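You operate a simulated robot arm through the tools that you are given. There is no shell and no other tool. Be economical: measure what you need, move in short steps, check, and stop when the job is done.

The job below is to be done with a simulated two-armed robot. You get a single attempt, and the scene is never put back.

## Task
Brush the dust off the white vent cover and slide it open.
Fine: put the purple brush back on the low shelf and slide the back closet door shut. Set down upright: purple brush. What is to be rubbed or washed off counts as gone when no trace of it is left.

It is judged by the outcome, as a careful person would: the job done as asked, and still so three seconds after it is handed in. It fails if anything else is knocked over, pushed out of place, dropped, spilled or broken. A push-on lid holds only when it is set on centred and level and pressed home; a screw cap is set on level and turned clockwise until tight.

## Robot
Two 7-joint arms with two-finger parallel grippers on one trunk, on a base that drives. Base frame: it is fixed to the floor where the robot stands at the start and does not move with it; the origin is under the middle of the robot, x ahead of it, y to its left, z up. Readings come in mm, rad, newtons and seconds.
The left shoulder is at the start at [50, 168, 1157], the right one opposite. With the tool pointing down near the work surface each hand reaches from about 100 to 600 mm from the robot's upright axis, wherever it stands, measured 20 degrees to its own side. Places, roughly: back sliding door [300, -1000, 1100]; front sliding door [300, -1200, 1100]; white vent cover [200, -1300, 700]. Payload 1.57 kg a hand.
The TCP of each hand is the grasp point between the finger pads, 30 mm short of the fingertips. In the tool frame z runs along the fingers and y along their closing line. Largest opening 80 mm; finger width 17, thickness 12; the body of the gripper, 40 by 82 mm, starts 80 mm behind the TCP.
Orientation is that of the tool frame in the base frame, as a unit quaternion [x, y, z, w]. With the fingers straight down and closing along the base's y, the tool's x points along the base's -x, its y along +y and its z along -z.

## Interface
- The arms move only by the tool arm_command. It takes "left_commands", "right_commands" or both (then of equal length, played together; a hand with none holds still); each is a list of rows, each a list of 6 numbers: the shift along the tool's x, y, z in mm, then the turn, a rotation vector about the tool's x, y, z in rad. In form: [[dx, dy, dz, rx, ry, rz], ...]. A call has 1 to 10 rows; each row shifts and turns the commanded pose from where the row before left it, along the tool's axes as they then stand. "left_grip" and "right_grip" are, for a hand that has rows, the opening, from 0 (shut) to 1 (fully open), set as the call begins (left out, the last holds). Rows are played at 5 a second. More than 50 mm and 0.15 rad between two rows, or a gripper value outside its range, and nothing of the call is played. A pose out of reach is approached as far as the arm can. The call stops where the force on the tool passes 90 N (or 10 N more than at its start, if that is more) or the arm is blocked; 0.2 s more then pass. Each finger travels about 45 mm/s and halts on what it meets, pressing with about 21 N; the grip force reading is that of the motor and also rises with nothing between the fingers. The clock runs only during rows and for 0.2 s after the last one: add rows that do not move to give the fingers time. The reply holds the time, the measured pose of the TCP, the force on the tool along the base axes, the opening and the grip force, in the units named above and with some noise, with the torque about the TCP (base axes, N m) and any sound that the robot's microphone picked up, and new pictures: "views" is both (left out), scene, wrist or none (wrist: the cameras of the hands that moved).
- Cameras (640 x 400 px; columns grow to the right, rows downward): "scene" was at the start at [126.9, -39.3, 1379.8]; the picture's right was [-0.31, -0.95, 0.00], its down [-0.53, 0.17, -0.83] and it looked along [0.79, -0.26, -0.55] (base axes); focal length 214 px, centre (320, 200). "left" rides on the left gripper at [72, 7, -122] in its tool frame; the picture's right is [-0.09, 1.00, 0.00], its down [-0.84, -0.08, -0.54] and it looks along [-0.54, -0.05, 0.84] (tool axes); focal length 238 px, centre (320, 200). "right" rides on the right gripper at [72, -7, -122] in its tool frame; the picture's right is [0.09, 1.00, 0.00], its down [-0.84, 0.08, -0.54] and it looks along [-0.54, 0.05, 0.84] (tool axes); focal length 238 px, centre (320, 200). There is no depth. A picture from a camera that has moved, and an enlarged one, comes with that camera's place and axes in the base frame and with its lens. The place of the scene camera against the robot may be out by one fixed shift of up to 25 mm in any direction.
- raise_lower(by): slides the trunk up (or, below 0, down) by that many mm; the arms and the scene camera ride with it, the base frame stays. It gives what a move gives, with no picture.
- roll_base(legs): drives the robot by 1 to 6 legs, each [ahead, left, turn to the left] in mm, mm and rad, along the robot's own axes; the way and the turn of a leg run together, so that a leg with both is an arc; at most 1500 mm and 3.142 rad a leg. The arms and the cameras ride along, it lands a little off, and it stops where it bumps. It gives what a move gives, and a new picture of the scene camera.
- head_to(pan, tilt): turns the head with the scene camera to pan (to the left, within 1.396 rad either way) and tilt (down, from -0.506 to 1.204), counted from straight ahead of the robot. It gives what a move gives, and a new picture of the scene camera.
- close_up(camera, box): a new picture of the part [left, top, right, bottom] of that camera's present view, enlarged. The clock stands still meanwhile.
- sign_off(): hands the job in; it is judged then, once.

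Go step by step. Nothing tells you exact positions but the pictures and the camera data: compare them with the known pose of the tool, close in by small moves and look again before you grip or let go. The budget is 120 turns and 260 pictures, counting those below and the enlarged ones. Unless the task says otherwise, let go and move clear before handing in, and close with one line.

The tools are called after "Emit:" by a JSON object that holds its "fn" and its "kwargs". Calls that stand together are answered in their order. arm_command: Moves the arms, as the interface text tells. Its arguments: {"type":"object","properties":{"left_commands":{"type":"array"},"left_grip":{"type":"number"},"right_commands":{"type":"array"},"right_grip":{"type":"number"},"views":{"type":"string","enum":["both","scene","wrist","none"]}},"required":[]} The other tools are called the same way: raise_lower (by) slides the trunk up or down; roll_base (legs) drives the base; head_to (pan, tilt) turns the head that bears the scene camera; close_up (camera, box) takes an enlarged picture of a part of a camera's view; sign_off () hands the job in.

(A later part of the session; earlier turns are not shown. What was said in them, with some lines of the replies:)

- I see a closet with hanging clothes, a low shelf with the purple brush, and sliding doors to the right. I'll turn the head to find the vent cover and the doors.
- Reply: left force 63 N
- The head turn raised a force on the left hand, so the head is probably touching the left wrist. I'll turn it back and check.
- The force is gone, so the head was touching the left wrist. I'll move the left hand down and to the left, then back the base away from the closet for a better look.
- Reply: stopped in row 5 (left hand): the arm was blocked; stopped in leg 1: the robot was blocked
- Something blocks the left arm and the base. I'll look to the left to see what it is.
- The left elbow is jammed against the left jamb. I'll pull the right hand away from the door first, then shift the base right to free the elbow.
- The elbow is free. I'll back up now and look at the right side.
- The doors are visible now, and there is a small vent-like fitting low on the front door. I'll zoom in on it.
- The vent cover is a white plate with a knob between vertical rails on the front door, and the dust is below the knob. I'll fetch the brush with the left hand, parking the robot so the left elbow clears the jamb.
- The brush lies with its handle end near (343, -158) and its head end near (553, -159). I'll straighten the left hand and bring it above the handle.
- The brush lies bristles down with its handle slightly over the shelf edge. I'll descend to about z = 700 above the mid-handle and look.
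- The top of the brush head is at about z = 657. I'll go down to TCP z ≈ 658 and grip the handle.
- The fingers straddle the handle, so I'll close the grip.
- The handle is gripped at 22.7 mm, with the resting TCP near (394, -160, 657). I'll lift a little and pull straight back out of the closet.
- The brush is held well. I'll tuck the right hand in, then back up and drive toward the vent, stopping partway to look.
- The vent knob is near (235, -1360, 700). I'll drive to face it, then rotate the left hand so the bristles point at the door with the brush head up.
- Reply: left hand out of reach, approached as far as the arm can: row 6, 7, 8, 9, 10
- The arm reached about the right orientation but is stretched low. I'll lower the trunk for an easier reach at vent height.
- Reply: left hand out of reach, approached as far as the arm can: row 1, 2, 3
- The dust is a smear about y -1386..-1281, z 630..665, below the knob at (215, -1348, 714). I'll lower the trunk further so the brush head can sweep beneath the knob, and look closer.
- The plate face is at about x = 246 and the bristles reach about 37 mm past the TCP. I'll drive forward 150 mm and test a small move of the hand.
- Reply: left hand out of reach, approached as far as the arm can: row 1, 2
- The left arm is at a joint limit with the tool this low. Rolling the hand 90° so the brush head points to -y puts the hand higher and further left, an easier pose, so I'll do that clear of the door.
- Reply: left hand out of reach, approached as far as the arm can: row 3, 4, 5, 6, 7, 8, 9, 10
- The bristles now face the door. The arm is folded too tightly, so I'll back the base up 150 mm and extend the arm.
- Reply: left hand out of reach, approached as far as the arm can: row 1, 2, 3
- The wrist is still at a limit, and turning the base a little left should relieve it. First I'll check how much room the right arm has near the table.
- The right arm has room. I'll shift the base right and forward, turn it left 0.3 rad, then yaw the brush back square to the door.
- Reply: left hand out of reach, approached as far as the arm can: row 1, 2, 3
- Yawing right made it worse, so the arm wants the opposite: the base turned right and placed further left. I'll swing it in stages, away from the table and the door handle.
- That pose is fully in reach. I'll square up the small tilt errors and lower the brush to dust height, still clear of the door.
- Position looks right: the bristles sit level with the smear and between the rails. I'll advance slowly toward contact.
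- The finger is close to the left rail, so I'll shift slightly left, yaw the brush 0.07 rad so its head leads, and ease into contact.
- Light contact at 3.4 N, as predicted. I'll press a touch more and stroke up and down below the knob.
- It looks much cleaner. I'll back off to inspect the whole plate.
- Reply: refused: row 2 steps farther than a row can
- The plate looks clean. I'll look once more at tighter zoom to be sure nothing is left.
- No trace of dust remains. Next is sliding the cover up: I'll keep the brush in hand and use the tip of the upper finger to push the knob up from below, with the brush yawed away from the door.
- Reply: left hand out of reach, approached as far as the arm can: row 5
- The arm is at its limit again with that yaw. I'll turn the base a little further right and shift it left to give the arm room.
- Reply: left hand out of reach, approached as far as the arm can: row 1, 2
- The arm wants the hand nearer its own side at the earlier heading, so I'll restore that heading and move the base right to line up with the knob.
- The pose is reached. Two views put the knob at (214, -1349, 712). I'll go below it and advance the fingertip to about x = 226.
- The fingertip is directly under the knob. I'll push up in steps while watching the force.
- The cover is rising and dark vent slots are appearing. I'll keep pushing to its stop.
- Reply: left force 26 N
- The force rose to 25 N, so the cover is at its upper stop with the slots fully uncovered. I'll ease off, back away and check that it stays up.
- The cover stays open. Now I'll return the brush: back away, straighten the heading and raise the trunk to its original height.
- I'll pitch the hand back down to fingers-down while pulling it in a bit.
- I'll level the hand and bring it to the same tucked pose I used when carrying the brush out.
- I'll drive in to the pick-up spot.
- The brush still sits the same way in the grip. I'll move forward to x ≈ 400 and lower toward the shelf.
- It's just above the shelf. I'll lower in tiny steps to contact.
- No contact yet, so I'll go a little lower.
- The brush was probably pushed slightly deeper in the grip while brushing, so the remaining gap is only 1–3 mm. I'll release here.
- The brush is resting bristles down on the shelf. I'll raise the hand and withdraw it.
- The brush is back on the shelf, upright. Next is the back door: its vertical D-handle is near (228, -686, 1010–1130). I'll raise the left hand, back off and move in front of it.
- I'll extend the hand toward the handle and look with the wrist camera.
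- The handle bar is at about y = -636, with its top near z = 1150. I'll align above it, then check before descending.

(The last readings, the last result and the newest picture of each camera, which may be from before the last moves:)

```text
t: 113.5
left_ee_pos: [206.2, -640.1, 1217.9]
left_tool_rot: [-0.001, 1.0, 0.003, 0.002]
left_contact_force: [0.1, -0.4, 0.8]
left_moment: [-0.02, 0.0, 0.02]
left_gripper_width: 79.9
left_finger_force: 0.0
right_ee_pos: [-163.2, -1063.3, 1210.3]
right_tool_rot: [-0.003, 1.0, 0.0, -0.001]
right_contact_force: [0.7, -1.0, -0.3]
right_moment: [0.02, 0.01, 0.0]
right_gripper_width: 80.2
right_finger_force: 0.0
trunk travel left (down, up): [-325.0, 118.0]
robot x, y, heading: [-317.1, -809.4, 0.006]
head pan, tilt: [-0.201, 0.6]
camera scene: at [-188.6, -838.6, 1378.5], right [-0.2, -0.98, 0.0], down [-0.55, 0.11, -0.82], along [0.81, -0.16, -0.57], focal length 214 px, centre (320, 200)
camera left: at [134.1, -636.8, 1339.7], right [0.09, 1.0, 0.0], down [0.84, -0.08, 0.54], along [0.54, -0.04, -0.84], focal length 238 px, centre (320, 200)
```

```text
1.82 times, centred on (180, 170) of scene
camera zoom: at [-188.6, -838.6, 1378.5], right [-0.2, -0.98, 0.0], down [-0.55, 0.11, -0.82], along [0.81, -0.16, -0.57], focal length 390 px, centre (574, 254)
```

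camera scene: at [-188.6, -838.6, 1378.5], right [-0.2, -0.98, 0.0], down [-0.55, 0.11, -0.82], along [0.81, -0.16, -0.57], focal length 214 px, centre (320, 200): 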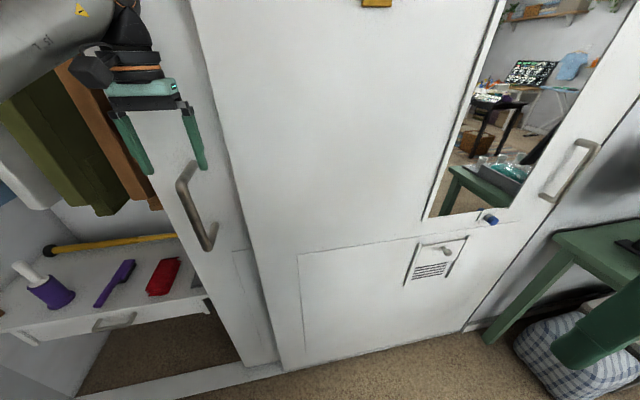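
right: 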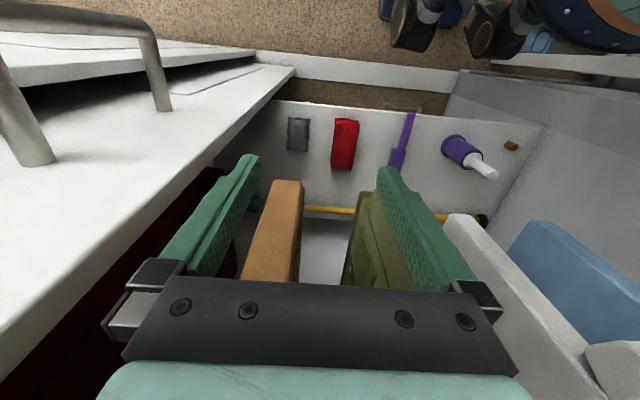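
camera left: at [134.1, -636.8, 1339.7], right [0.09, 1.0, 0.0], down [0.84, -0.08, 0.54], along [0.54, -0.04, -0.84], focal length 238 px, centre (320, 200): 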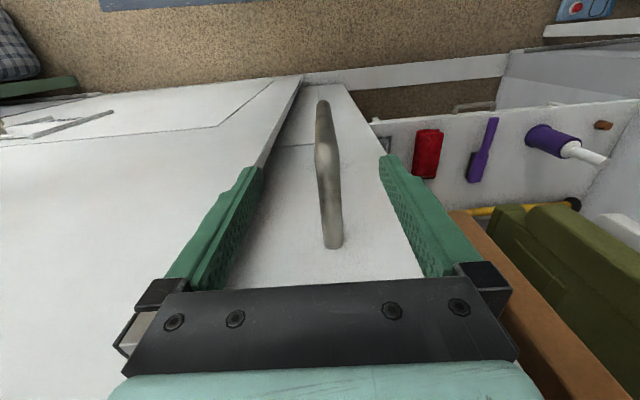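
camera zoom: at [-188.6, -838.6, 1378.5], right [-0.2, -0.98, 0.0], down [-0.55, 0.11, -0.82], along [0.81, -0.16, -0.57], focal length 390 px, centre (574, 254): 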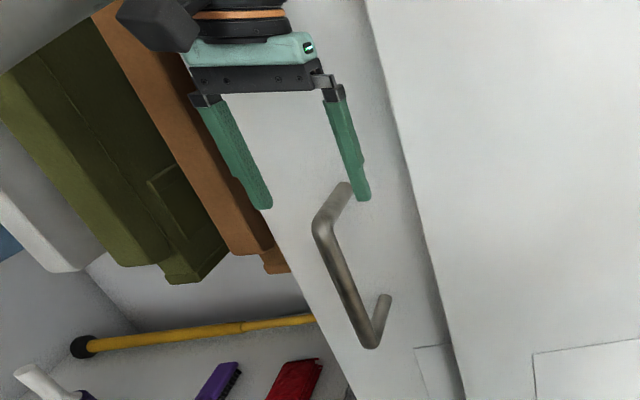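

The handle is centred between the fingers. I'll move 18 mm further in, descend over the top leg of the handle and close.

Emit:
{"fn": "arm_command", "kwargs": {"left_commands": [[-18, 3, 0, 0, 0, 0], [0, 0, 35, 0, 0, 0], [0, 0, 33, 0, 0, 0], [0, 0, 0, 0, 0, 0]]}}

Emit:
{"fn": "close_up", "kwargs": {"camera": "scene", "box": [80, 60, 280, 280]}}

```text
t: 114.5
left_ee_pos: [224.5, -639.8, 1151.8]
left_tool_rot: [-0.001, 1.0, 0.001, 0.002]
left_contact_force: [0.3, 0.1, 0.1]
left_moment: [-0.02, 0.01, 0.02]
left_gripper_width: 80.1
left_finger_force: 0.1
right_ee_pos: [-163.7, -1063.8, 1211.0]
right_tool_rot: [-0.002, 1.0, 0.0, 0.001]
right_contact_force: [0.1, 0.1, -0.1]
right_moment: [0.01, 0.0, 0.03]
right_gripper_width: 79.9
right_finger_force: 0.0
trunk travel left (down, up): [-325.0, 118.0]
robot x, y, heading: [-318.3, -805.0, 0.003]
head pan, tilt: [-0.201, 0.6]
camera scene: at [-189.1, -838.1, 1378.6], right [-0.2, -0.98, 0.0], down [-0.55, 0.11, -0.83], along [0.81, -0.16, -0.56], focal length 214 px, centre (320, 200)
camera left: at [152.2, -635.3, 1273.1], right [0.09, 1.0, 0.0], down [0.83, -0.08, 0.55], along [0.54, -0.05, -0.84], focal length 238 px, centre (320, 200)
```

scene: 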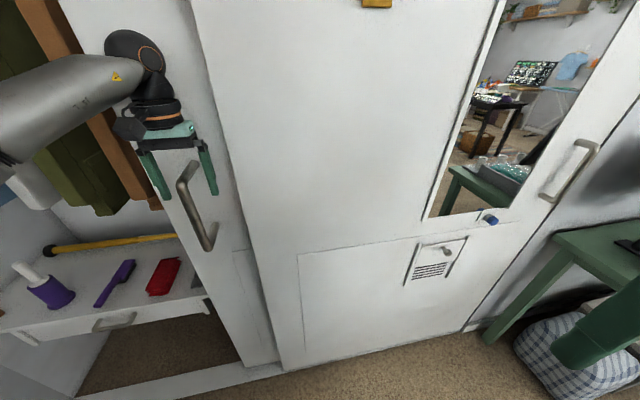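
left: 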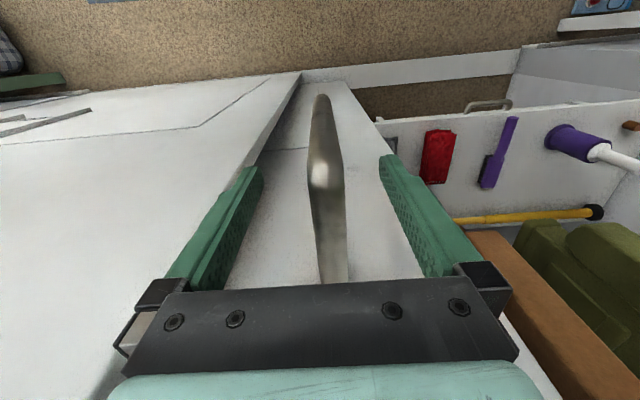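

```text
1.82 times, centred on (180, 170) of scene
camera zoom: at [-189.1, -838.1, 1378.6], right [-0.2, -0.98, 0.0], down [-0.55, 0.11, -0.83], along [0.81, -0.16, -0.56], focal length 390 px, centre (574, 254)
```

zoom: 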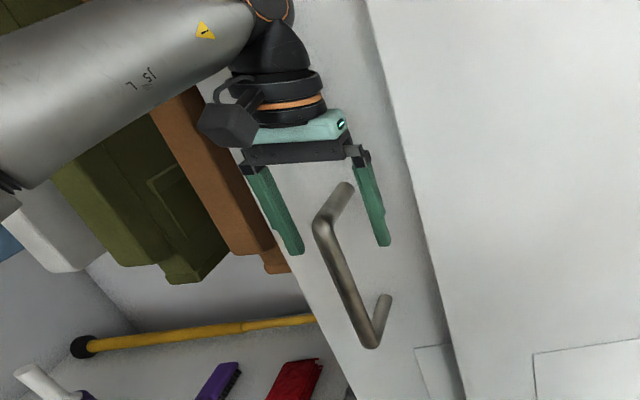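

The handle's top leg sits between the fingers, so I'll close the grip.

Emit:
{"fn": "arm_command", "kwargs": {"left_commands": [[0, 0, 0, 0, 0, 0], [0, 0, 0, 0, 0, 0], [0, 0, 0, 0, 0, 0], [0, 0, 0, 0, 0, 0], [0, 0, 0, 0, 0, 0]], "left_grip": 0}}

Emit:
{"fn": "close_up", "kwargs": {"camera": "scene", "box": [80, 60, 280, 280]}}

```text
t: 115.7
left_ee_pos: [225.3, -634.8, 1150.7]
left_tool_rot: [-0.005, 1.0, 0.002, 0.001]
left_contact_force: [0.6, 13.2, 2.9]
left_moment: [-0.06, 0.22, -0.23]
left_gripper_width: 15.8
left_finger_force: 25.1
right_ee_pos: [-162.6, -1062.3, 1210.9]
right_tool_rot: [-0.003, 1.0, -0.002, 0.0]
right_contact_force: [-0.5, 0.6, 1.3]
right_moment: [0.01, 0.04, -0.01]
right_gripper_width: 80.1
right_finger_force: 0.1
trunk travel left (down, up): [-325.0, 118.0]
robot x, y, heading: [-317.0, -809.4, 0.0]
head pan, tilt: [-0.201, 0.6]
camera scene: at [-189.1, -835.8, 1378.7], right [-0.2, -0.98, 0.0], down [-0.55, 0.11, -0.83], along [0.81, -0.16, -0.56], focal length 214 px, centre (320, 200)
camera left: at [152.4, -631.5, 1273.1], right [0.08, 1.0, 0.0], down [0.84, -0.07, 0.54], along [0.54, -0.04, -0.84], focal length 238 px, centre (320, 200)
```

scene: 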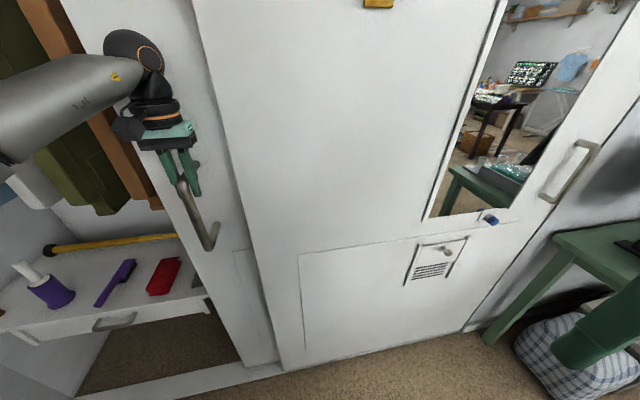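
left: 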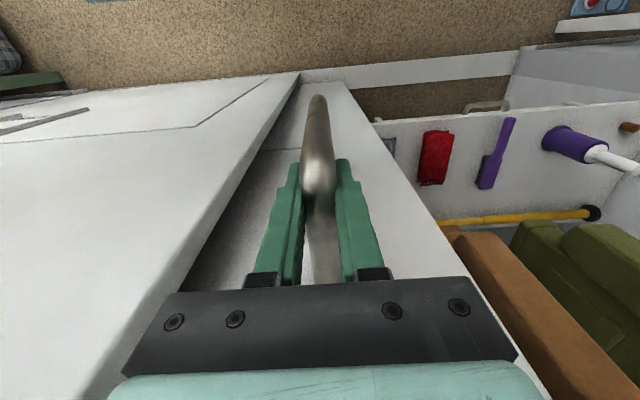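

```text
1.82 times, centred on (180, 170) of scene
camera zoom: at [-189.1, -835.8, 1378.7], right [-0.2, -0.98, 0.0], down [-0.55, 0.11, -0.83], along [0.81, -0.16, -0.56], focal length 390 px, centre (574, 254)
```

zoom: 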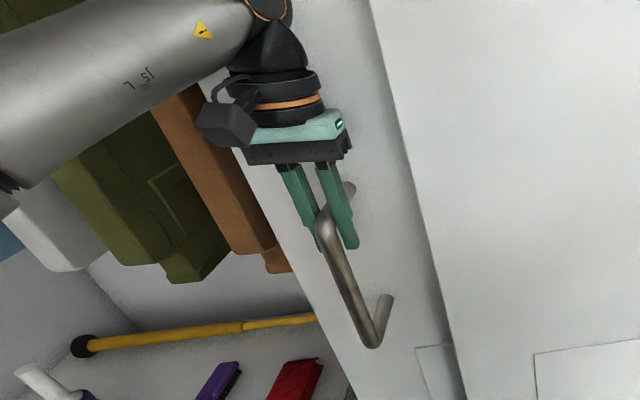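

The handle is firmly gripped at 15.8 mm. I'll slide the door by driving the base left, in stages.

Emit:
{"fn": "roll_base", "kwargs": {"legs": [[0, 250, 0]]}}

```text
t: 117.5
left_ee_pos: [225.1, -394.6, 1150.9]
left_tool_rot: [0.0, 1.0, 0.001, 0.002]
left_contact_force: [-1.3, -0.9, -0.4]
left_moment: [0.17, 0.09, 0.11]
left_gripper_width: 15.6
left_finger_force: 31.1
right_ee_pos: [-165.2, -816.2, 1210.1]
right_tool_rot: [0.0, 1.0, 0.0, 0.0]
right_contact_force: [-0.3, -0.1, 0.1]
right_moment: [0.01, 0.04, -0.01]
right_gripper_width: 80.1
right_finger_force: 0.0
trunk travel left (down, up): [-325.0, 118.0]
robot x, y, heading: [-318.5, -560.8, 0.003]
head pan, tilt: [-0.201, 0.6]
camera scene: at [-189.6, -591.6, 1378.6], right [-0.2, -0.98, 0.0], down [-0.55, 0.11, -0.83], along [0.81, -0.17, -0.56], focal length 214 px, centre (320, 200)
```

scene: 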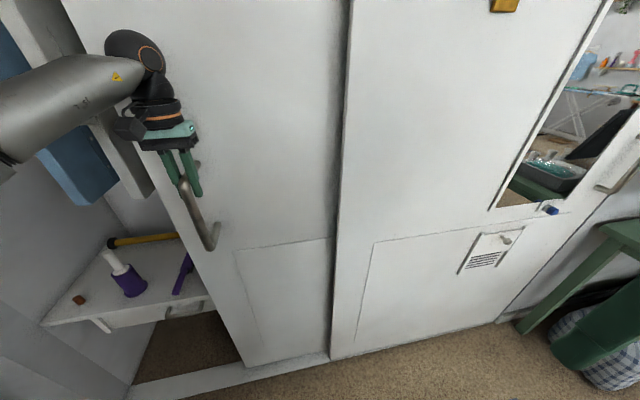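

The back door slides with the hand and the front door stays put. I'll continue.

Emit:
{"fn": "roll_base", "kwargs": {"legs": [[0, 250, 0]]}}

```text
t: 119.2
left_ee_pos: [225.2, -152.1, 1151.5]
left_tool_rot: [-0.003, 1.0, 0.001, 0.003]
left_contact_force: [9.1, -1.2, 5.9]
left_moment: [0.18, 0.04, -0.04]
left_gripper_width: 15.6
left_finger_force: 31.4
right_ee_pos: [-163.2, -574.4, 1210.4]
right_tool_rot: [-0.003, 1.0, -0.001, -0.001]
right_contact_force: [-0.3, 0.0, 1.1]
right_moment: [-0.01, 0.03, -0.01]
right_gripper_width: 80.2
right_finger_force: 0.0
trunk travel left (down, up): [-325.0, 118.0]
robot x, y, heading: [-319.8, -321.0, -0.0]
head pan, tilt: [-0.201, 0.6]
camera scene: at [-189.0, -350.3, 1378.6], right [-0.2, -0.98, 0.0], down [-0.55, 0.11, -0.82], along [0.81, -0.16, -0.57], focal length 214 px, centre (320, 200)
```

scene: 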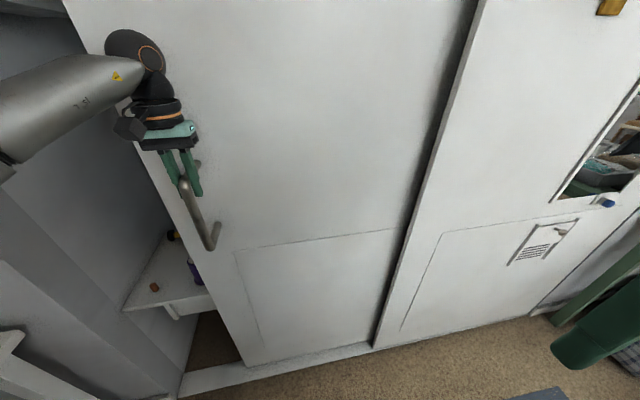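

About 300 mm remains. I'll check the left side for elbow clearance before going on.

Emit:
{"fn": "head_to", "kwargs": {"pan": 0.8, "tilt": 0.4}}

```text
t: 120.5
left_ee_pos: [225.5, -151.4, 1151.3]
left_tool_rot: [-0.003, 1.0, 0.001, 0.002]
left_contact_force: [3.4, 1.0, -0.4]
left_moment: [0.0, 0.16, -0.17]
left_gripper_width: 15.4
left_finger_force: 31.8
right_ee_pos: [-163.6, -575.0, 1210.1]
right_tool_rot: [-0.003, 1.0, 0.001, 0.0]
right_contact_force: [-0.2, 0.8, 0.5]
right_moment: [-0.02, 0.01, 0.01]
right_gripper_width: 79.7
right_finger_force: 0.0
trunk travel left (down, up): [-325.0, 118.0]
robot x, y, heading: [-320.7, -323.3, 0.002]
head pan, tilt: [0.799, 0.4]
camera scene: at [-211.4, -266.0, 1396.7], right [0.72, -0.69, 0.0], down [-0.27, -0.28, -0.92], along [0.64, 0.66, -0.39], focal length 214 px, centre (320, 200)
```

scene: 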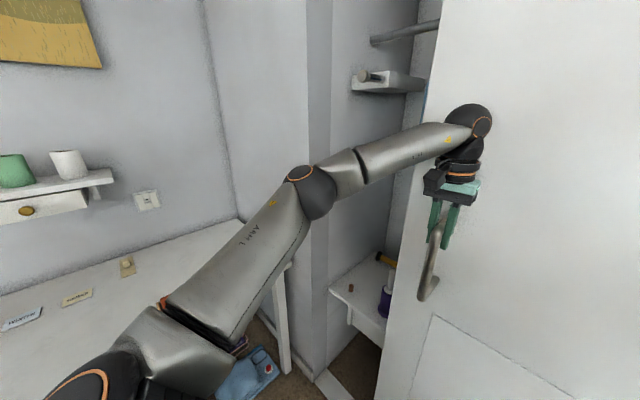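

The elbow has room. I'll continue 200 mm.

Emit:
{"fn": "roll_base", "kwargs": {"legs": [[0, 200, 0]]}}

```text
t: 122.1
left_ee_pos: [225.2, 46.1, 1150.9]
left_tool_rot: [-0.002, 1.0, 0.001, 0.004]
left_contact_force: [12.3, -0.1, 4.2]
left_moment: [0.14, 0.09, -0.12]
left_gripper_width: 15.9
left_finger_force: 31.5
right_ee_pos: [-163.3, -376.4, 1210.4]
right_tool_rot: [-0.003, 1.0, 0.0, 0.0]
right_contact_force: [0.2, 0.7, -0.7]
right_moment: [0.0, 0.0, 0.01]
right_gripper_width: 80.1
right_finger_force: 0.0
trunk travel left (down, up): [-325.0, 118.0]
robot x, y, heading: [-316.8, -122.6, 0.009]
head pan, tilt: [0.799, 0.4]
camera scene: at [-211.5, -67.4, 1396.7], right [0.72, -0.69, 0.0], down [-0.27, -0.28, -0.92], along [0.64, 0.66, -0.39], focal length 214 px, centre (320, 200)
```

scene: 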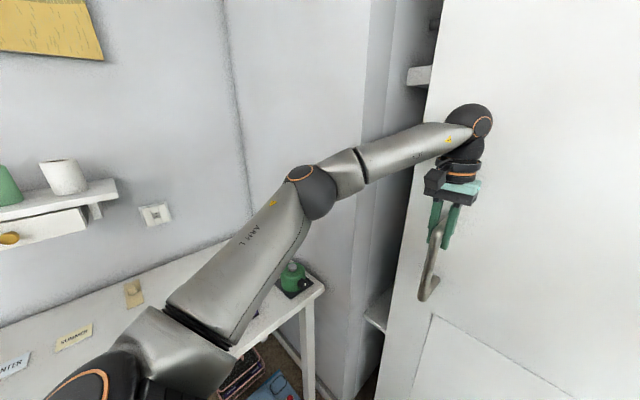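

Roughly 100 mm remains. I'll go 70 mm more.

Emit:
{"fn": "roll_base", "kwargs": {"legs": [[0, 70, -0.006]]}}

```text
t: 123.1
left_ee_pos: [224.8, 112.3, 1152.1]
left_tool_rot: [0.002, 1.0, 0.0, 0.004]
left_contact_force: [-0.5, -1.1, -4.1]
left_moment: [0.17, -0.04, -0.02]
left_gripper_width: 15.8
left_finger_force: 31.2
right_ee_pos: [-165.8, -307.4, 1210.9]
right_tool_rot: [0.0, 1.0, 0.001, -0.001]
right_contact_force: [-0.2, 0.1, -0.8]
right_moment: [0.0, -0.01, -0.02]
right_gripper_width: 80.3
right_finger_force: 0.0
trunk travel left (down, up): [-325.0, 118.0]
robot x, y, heading: [-321.8, -54.6, 0.0]
head pan, tilt: [0.799, 0.4]
camera scene: at [-212.2, 2.2, 1396.8], right [0.72, -0.7, 0.0], down [-0.27, -0.28, -0.92], along [0.64, 0.66, -0.39], focal length 214 px, centre (320, 200)
```

scene: 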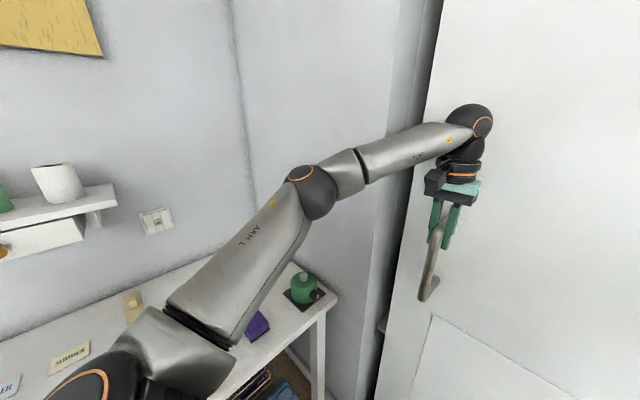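

Emit:
{"fn": "roll_base", "kwargs": {"legs": [[0, 40, 0]]}}

Emit:
{"fn": "close_up", "kwargs": {"camera": "scene", "box": [340, 0, 480, 400]}}

```text
t: 124.0
left_ee_pos: [225.2, 150.6, 1151.3]
left_tool_rot: [0.004, 1.0, 0.0, 0.003]
left_contact_force: [-0.4, 0.2, -2.5]
left_moment: [0.12, 0.1, 0.08]
left_gripper_width: 15.7
left_finger_force: 31.2
right_ee_pos: [-165.0, -267.5, 1210.0]
right_tool_rot: [0.001, 1.0, 0.0, 0.0]
right_contact_force: [-0.3, 0.5, 0.2]
right_moment: [-0.01, -0.04, 0.01]
right_gripper_width: 80.2
right_finger_force: 0.0
trunk travel left (down, up): [-325.0, 118.0]
robot x, y, heading: [-321.1, -13.1, -0.004]
head pan, tilt: [0.799, 0.4]
camera scene: at [-212.1, 41.4, 1396.8], right [0.71, -0.7, 0.0], down [-0.27, -0.28, -0.92], along [0.64, 0.66, -0.39], focal length 214 px, centre (320, 200)
```

scene: 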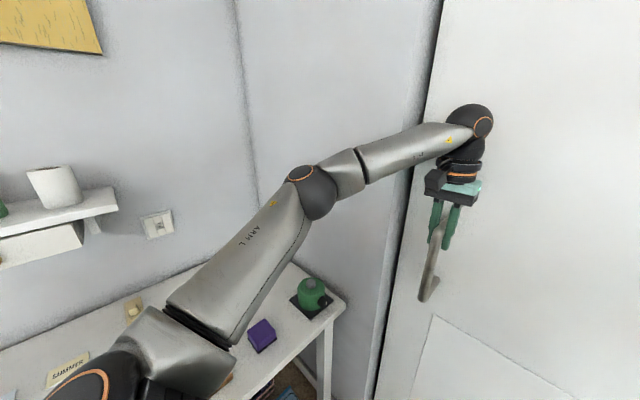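

```text
1.00 times, centred on (410, 200) of scene
camera zoom: at [-212.1, 41.4, 1396.8], right [0.71, -0.7, 0.0], down [-0.27, -0.28, -0.92], along [0.64, 0.66, -0.39], focal length 214 px, centre (230, 200)
```

zoom: 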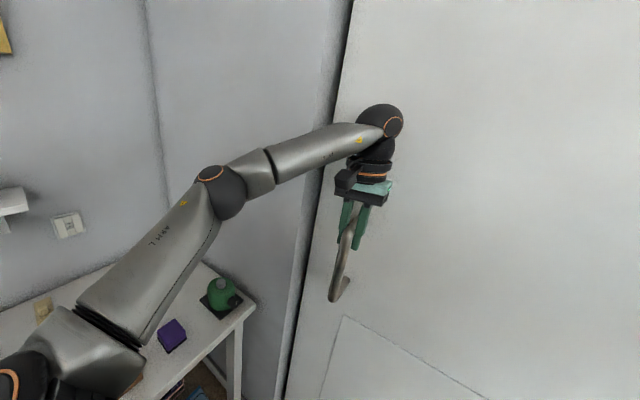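

Nearly shut. I'll finish with the arm in small steps until it meets the stop.

Emit:
{"fn": "arm_command", "kwargs": {"left_commands": [[0, 5, 0, 0, 0, 0], [0, 5, 0, 0, 0, 0], [0, 5, 0, 0, 0, 0], [0, 5, 0, 0, 0, 0], [0, 0, 0, 0, 0, 0]], "views": "scene"}}

```text
t: 125.2
left_ee_pos: [225.1, 163.9, 1150.1]
left_tool_rot: [0.006, 1.0, 0.0, 0.004]
left_contact_force: [-0.9, -18.1, -6.8]
left_moment: [0.16, -0.7, 0.45]
left_gripper_width: 15.7
left_finger_force: 31.4
right_ee_pos: [-165.1, -271.5, 1208.9]
right_tool_rot: [0.002, 1.0, 0.001, -0.001]
right_contact_force: [-0.4, -0.5, -0.2]
right_moment: [-0.01, 0.0, 0.02]
right_gripper_width: 79.9
right_finger_force: 0.0
trunk travel left (down, up): [-325.0, 118.0]
robot x, y, heading: [-318.3, -12.2, -0.005]
head pan, tilt: [0.799, 0.4]
camera scene: at [-212.0, 38.2, 1396.9], right [0.71, -0.7, 0.0], down [-0.27, -0.28, -0.92], along [0.65, 0.66, -0.39], focal length 214 px, centre (320, 200)
```

scene: 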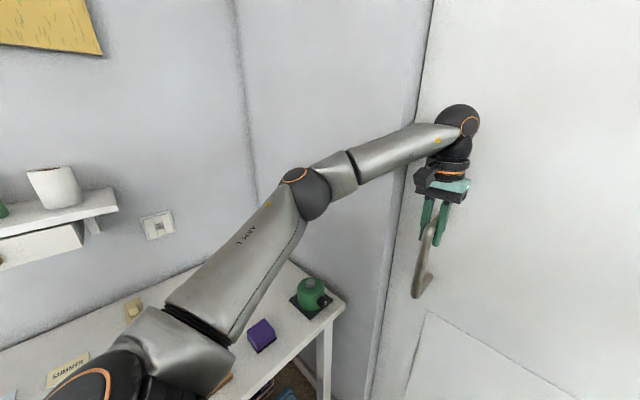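

Emit:
{"fn": "arm_command", "kwargs": {"left_commands": [[0, 6, 0, 0, 0, 0], [0, 6, 0, 0, 0, 0], [0, 0, 0, 0, 0, 0]], "views": "none"}}

Emit:
{"fn": "close_up", "kwargs": {"camera": "scene", "box": [340, 0, 480, 90]}}

Emit:
{"fn": "close_up", "kwargs": {"camera": "scene", "box": [330, 250, 470, 400]}}

```text
t: 126.0
left_ee_pos: [225.3, 165.6, 1150.7]
left_tool_rot: [0.015, 1.0, -0.003, 0.003]
left_contact_force: [-1.8, -54.4, -17.5]
left_moment: [0.71, -0.42, 0.57]
left_gripper_width: 16.1
left_finger_force: 31.4
right_ee_pos: [-164.9, -274.6, 1207.8]
right_tool_rot: [0.002, 1.0, 0.003, -0.001]
right_contact_force: [0.5, 1.0, 0.3]
right_moment: [0.03, 0.03, -0.02]
right_gripper_width: 80.2
right_finger_force: 0.2
trunk travel left (down, up): [-325.0, 118.0]
robot x, y, heading: [-319.1, -13.1, -0.007]
head pan, tilt: [0.799, 0.4]
```

```text
4.44 times, centred on (410, 45) of scene
camera zoom: at [-210.8, 32.7, 1397.0], right [0.71, -0.7, -0.01], down [-0.27, -0.27, -0.92], along [0.65, 0.66, -0.39], focal length 953 px, centre (-80, 889)
```

zoom: 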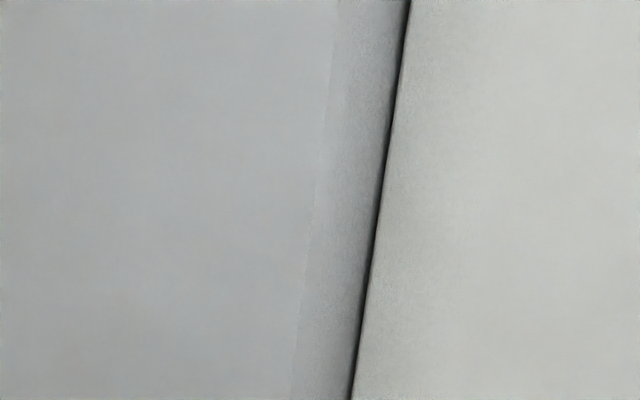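

```text
2.67 times, centred on (400, 325) of scene
camera zoom: at [-210.8, 32.7, 1397.0], right [0.71, -0.7, -0.01], down [-0.27, -0.27, -0.92], along [0.65, 0.66, -0.39], focal length 572 px, centre (107, -133)
```

zoom: 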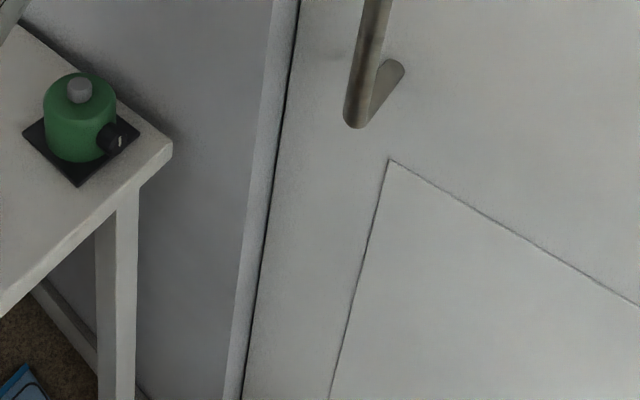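

The door is shut against its stop. I'll relax the push, open the grip, lift off the handle and retreat.

Emit:
{"fn": "arm_command", "kwargs": {"left_commands": [[0, -8, 0, 0, 0, 0], [0, 0, 0, 0, 0, 0]], "views": "none"}}

Emit:
{"fn": "arm_command", "kwargs": {"left_commands": [[0, 0, 0, 0, 0, 0], [0, 0, 0, 0, 0, 0], [0, 0, 0, 0, 0, 0], [0, 0, 0, 0, 0, 0], [0, 0, 0, 0, 0, 0]], "left_grip": 1, "views": "wrist"}}

```text
t: 126.6
left_ee_pos: [223.7, 165.1, 1152.1]
left_tool_rot: [0.009, 1.0, -0.001, 0.003]
left_contact_force: [3.0, -38.8, -9.6]
left_moment: [0.44, 0.46, 0.46]
left_gripper_width: 15.9
left_finger_force: 31.1
right_ee_pos: [-164.3, -272.8, 1208.0]
right_tool_rot: [0.001, 1.0, 0.002, -0.001]
right_contact_force: [-0.2, 0.5, -1.0]
right_moment: [-0.01, -0.01, 0.02]
right_gripper_width: 80.0
right_finger_force: 0.0
trunk travel left (down, up): [-325.0, 118.0]
robot x, y, heading: [-321.5, -8.3, 0.002]
head pan, tilt: [0.799, 0.4]
```

```text
t: 127.8
left_ee_pos: [223.4, 175.7, 1150.2]
left_tool_rot: [0.002, 1.0, 0.0, 0.004]
left_contact_force: [-0.6, -0.9, -0.3]
left_moment: [-0.02, -0.02, -0.02]
left_gripper_width: 80.3
left_finger_force: 0.0
right_ee_pos: [-166.0, -268.0, 1211.3]
right_tool_rot: [0.001, 1.0, 0.0, 0.0]
right_contact_force: [0.3, 0.0, 0.5]
right_moment: [-0.02, -0.03, -0.01]
right_gripper_width: 80.1
right_finger_force: 0.1
trunk travel left (down, up): [-325.0, 118.0]
robot x, y, heading: [-318.6, -10.5, -0.007]
head pan, tilt: [0.799, 0.4]
camera left: at [151.5, 179.9, 1272.7], right [0.1, 1.0, 0.0], down [0.83, -0.08, 0.55], along [0.54, -0.05, -0.84], focal length 238 px, centre (320, 200)
```

left: 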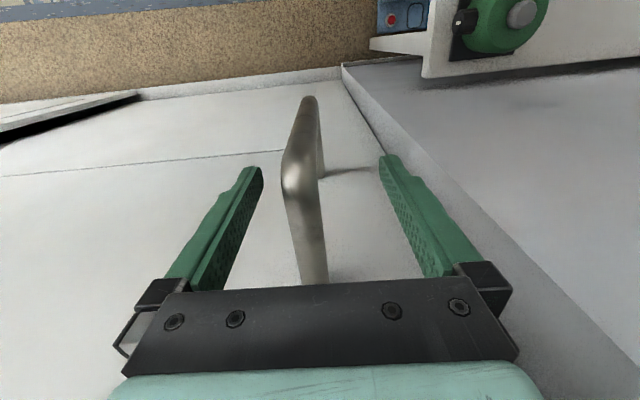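

The fingers are clear of the handle on both sides. I'll lift off and back away, then take a final look.

Emit:
{"fn": "arm_command", "kwargs": {"left_commands": [[0, 0, -45, 0, 0, 0], [0, 0, -45, 0, 0, 0], [45, 0, 0, 0, 0, 0], [45, 0, 0, 0, 0, 0]], "views": "none"}}

Emit:
{"fn": "roll_base", "kwargs": {"legs": [[-100, -300, 0], [0, -400, 0]]}}

Emit:
{"fn": "head_to", "kwargs": {"pan": -0.1, "tilt": 0.4}}

```text
t: 128.8
left_ee_pos: [133.6, 175.1, 1243.5]
left_tool_rot: [0.003, 1.0, 0.0, 0.004]
left_contact_force: [0.1, 0.0, -0.3]
left_moment: [0.05, -0.01, 0.0]
left_gripper_width: 79.8
left_finger_force: 0.1
right_ee_pos: [-166.3, -268.9, 1210.2]
right_tool_rot: [0.002, 1.0, 0.0, 0.0]
right_contact_force: [0.6, -1.1, 0.7]
right_moment: [-0.02, -0.01, 0.03]
right_gripper_width: 80.0
right_finger_force: 0.0
trunk travel left (down, up): [-325.0, 118.0]
robot x, y, heading: [-319.0, -13.6, -0.0]
head pan, tilt: [0.799, 0.4]
```

```text
t: 133.0
left_ee_pos: [31.0, -529.7, 1244.2]
left_tool_rot: [0.012, 1.0, 0.0, 0.003]
left_contact_force: [-0.5, -1.1, -0.2]
left_moment: [-0.02, 0.0, 0.0]
left_gripper_width: 80.1
left_finger_force: 0.0
right_ee_pos: [-278.4, -967.5, 1209.4]
right_tool_rot: [0.01, 1.0, 0.0, 0.0]
right_contact_force: [0.3, -0.3, 0.8]
right_moment: [0.0, 0.01, -0.01]
right_gripper_width: 80.2
right_finger_force: 0.0
trunk travel left (down, up): [-325.0, 118.0]
robot x, y, heading: [-424.6, -709.5, -0.022]
head pan, tilt: [0.799, 0.4]
camera scene: at [-318.8, -657.8, 1396.9], right [0.7, -0.71, 0.0], down [-0.28, -0.27, -0.92], along [0.66, 0.65, -0.39], focal length 214 px, centre (320, 200)
```

scene: 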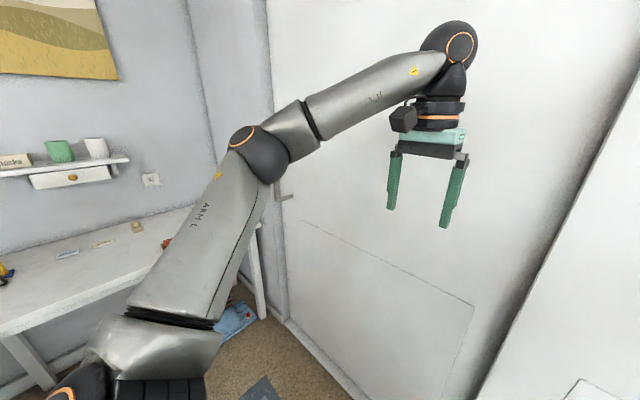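

```text
t: 134.2
left_ee_pos: [30.6, -529.1, 1243.4]
left_tool_rot: [0.013, 1.0, 0.001, 0.004]
left_contact_force: [-0.1, -0.5, -1.5]
left_moment: [0.02, -0.01, 0.01]
left_gripper_width: 80.2
left_finger_force: 0.0
right_ee_pos: [-277.8, -967.6, 1210.6]
right_tool_rot: [0.011, 1.0, 0.0, 0.0]
right_contact_force: [0.4, -1.3, -1.8]
right_moment: [-0.02, 0.01, 0.0]
right_gripper_width: 80.1
right_finger_force: 0.0
trunk travel left (down, up): [-325.0, 118.0]
robot x, y, heading: [-430.9, -707.7, -0.022]
head pan, tilt: [-0.099, 0.4]
camera scene: at [-292.9, -733.4, 1396.8], right [-0.12, -0.99, 0.0], down [-0.39, 0.05, -0.92], along [0.91, -0.11, -0.39], focal length 214 px, centre (320, 200)
```

scene: 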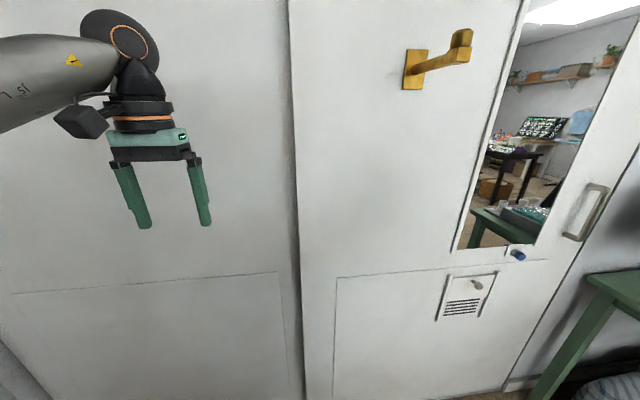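

Both doors are closed over the opening and the vent cover is up. I'll take one last close look at the vent.

Emit:
{"fn": "close_up", "kwargs": {"camera": "scene", "box": [425, 260, 510, 330]}}

```text
5.71 times, centred on (468, 295) of scene
camera zoom: at [-292.9, -733.4, 1396.8], right [-0.12, -0.99, 0.0], down [-0.39, 0.05, -0.92], along [0.91, -0.11, -0.39], focal length 1226 px, centre (-523, -343)
```

zoom: 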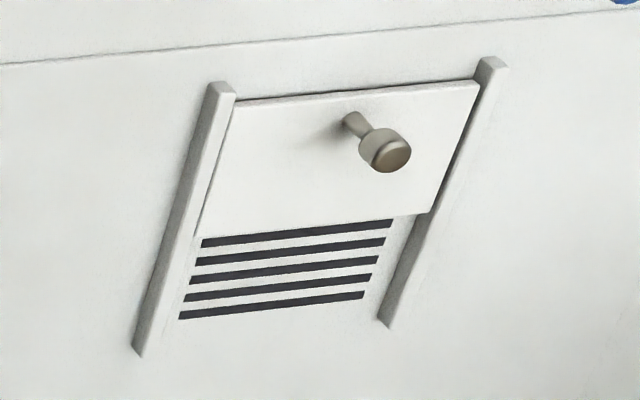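

The vent cover is clean and fully open, the brush is back on the low shelf, the back door is shut, and both hands are clear. I'm handing in.

Emit:
{"fn": "sign_off", "kwargs": {}}

```text
The job is handed in.
```

The vent cover is brushed clean and slid open, the purple brush is back upright on the low shelf, and the back closet door is shut.
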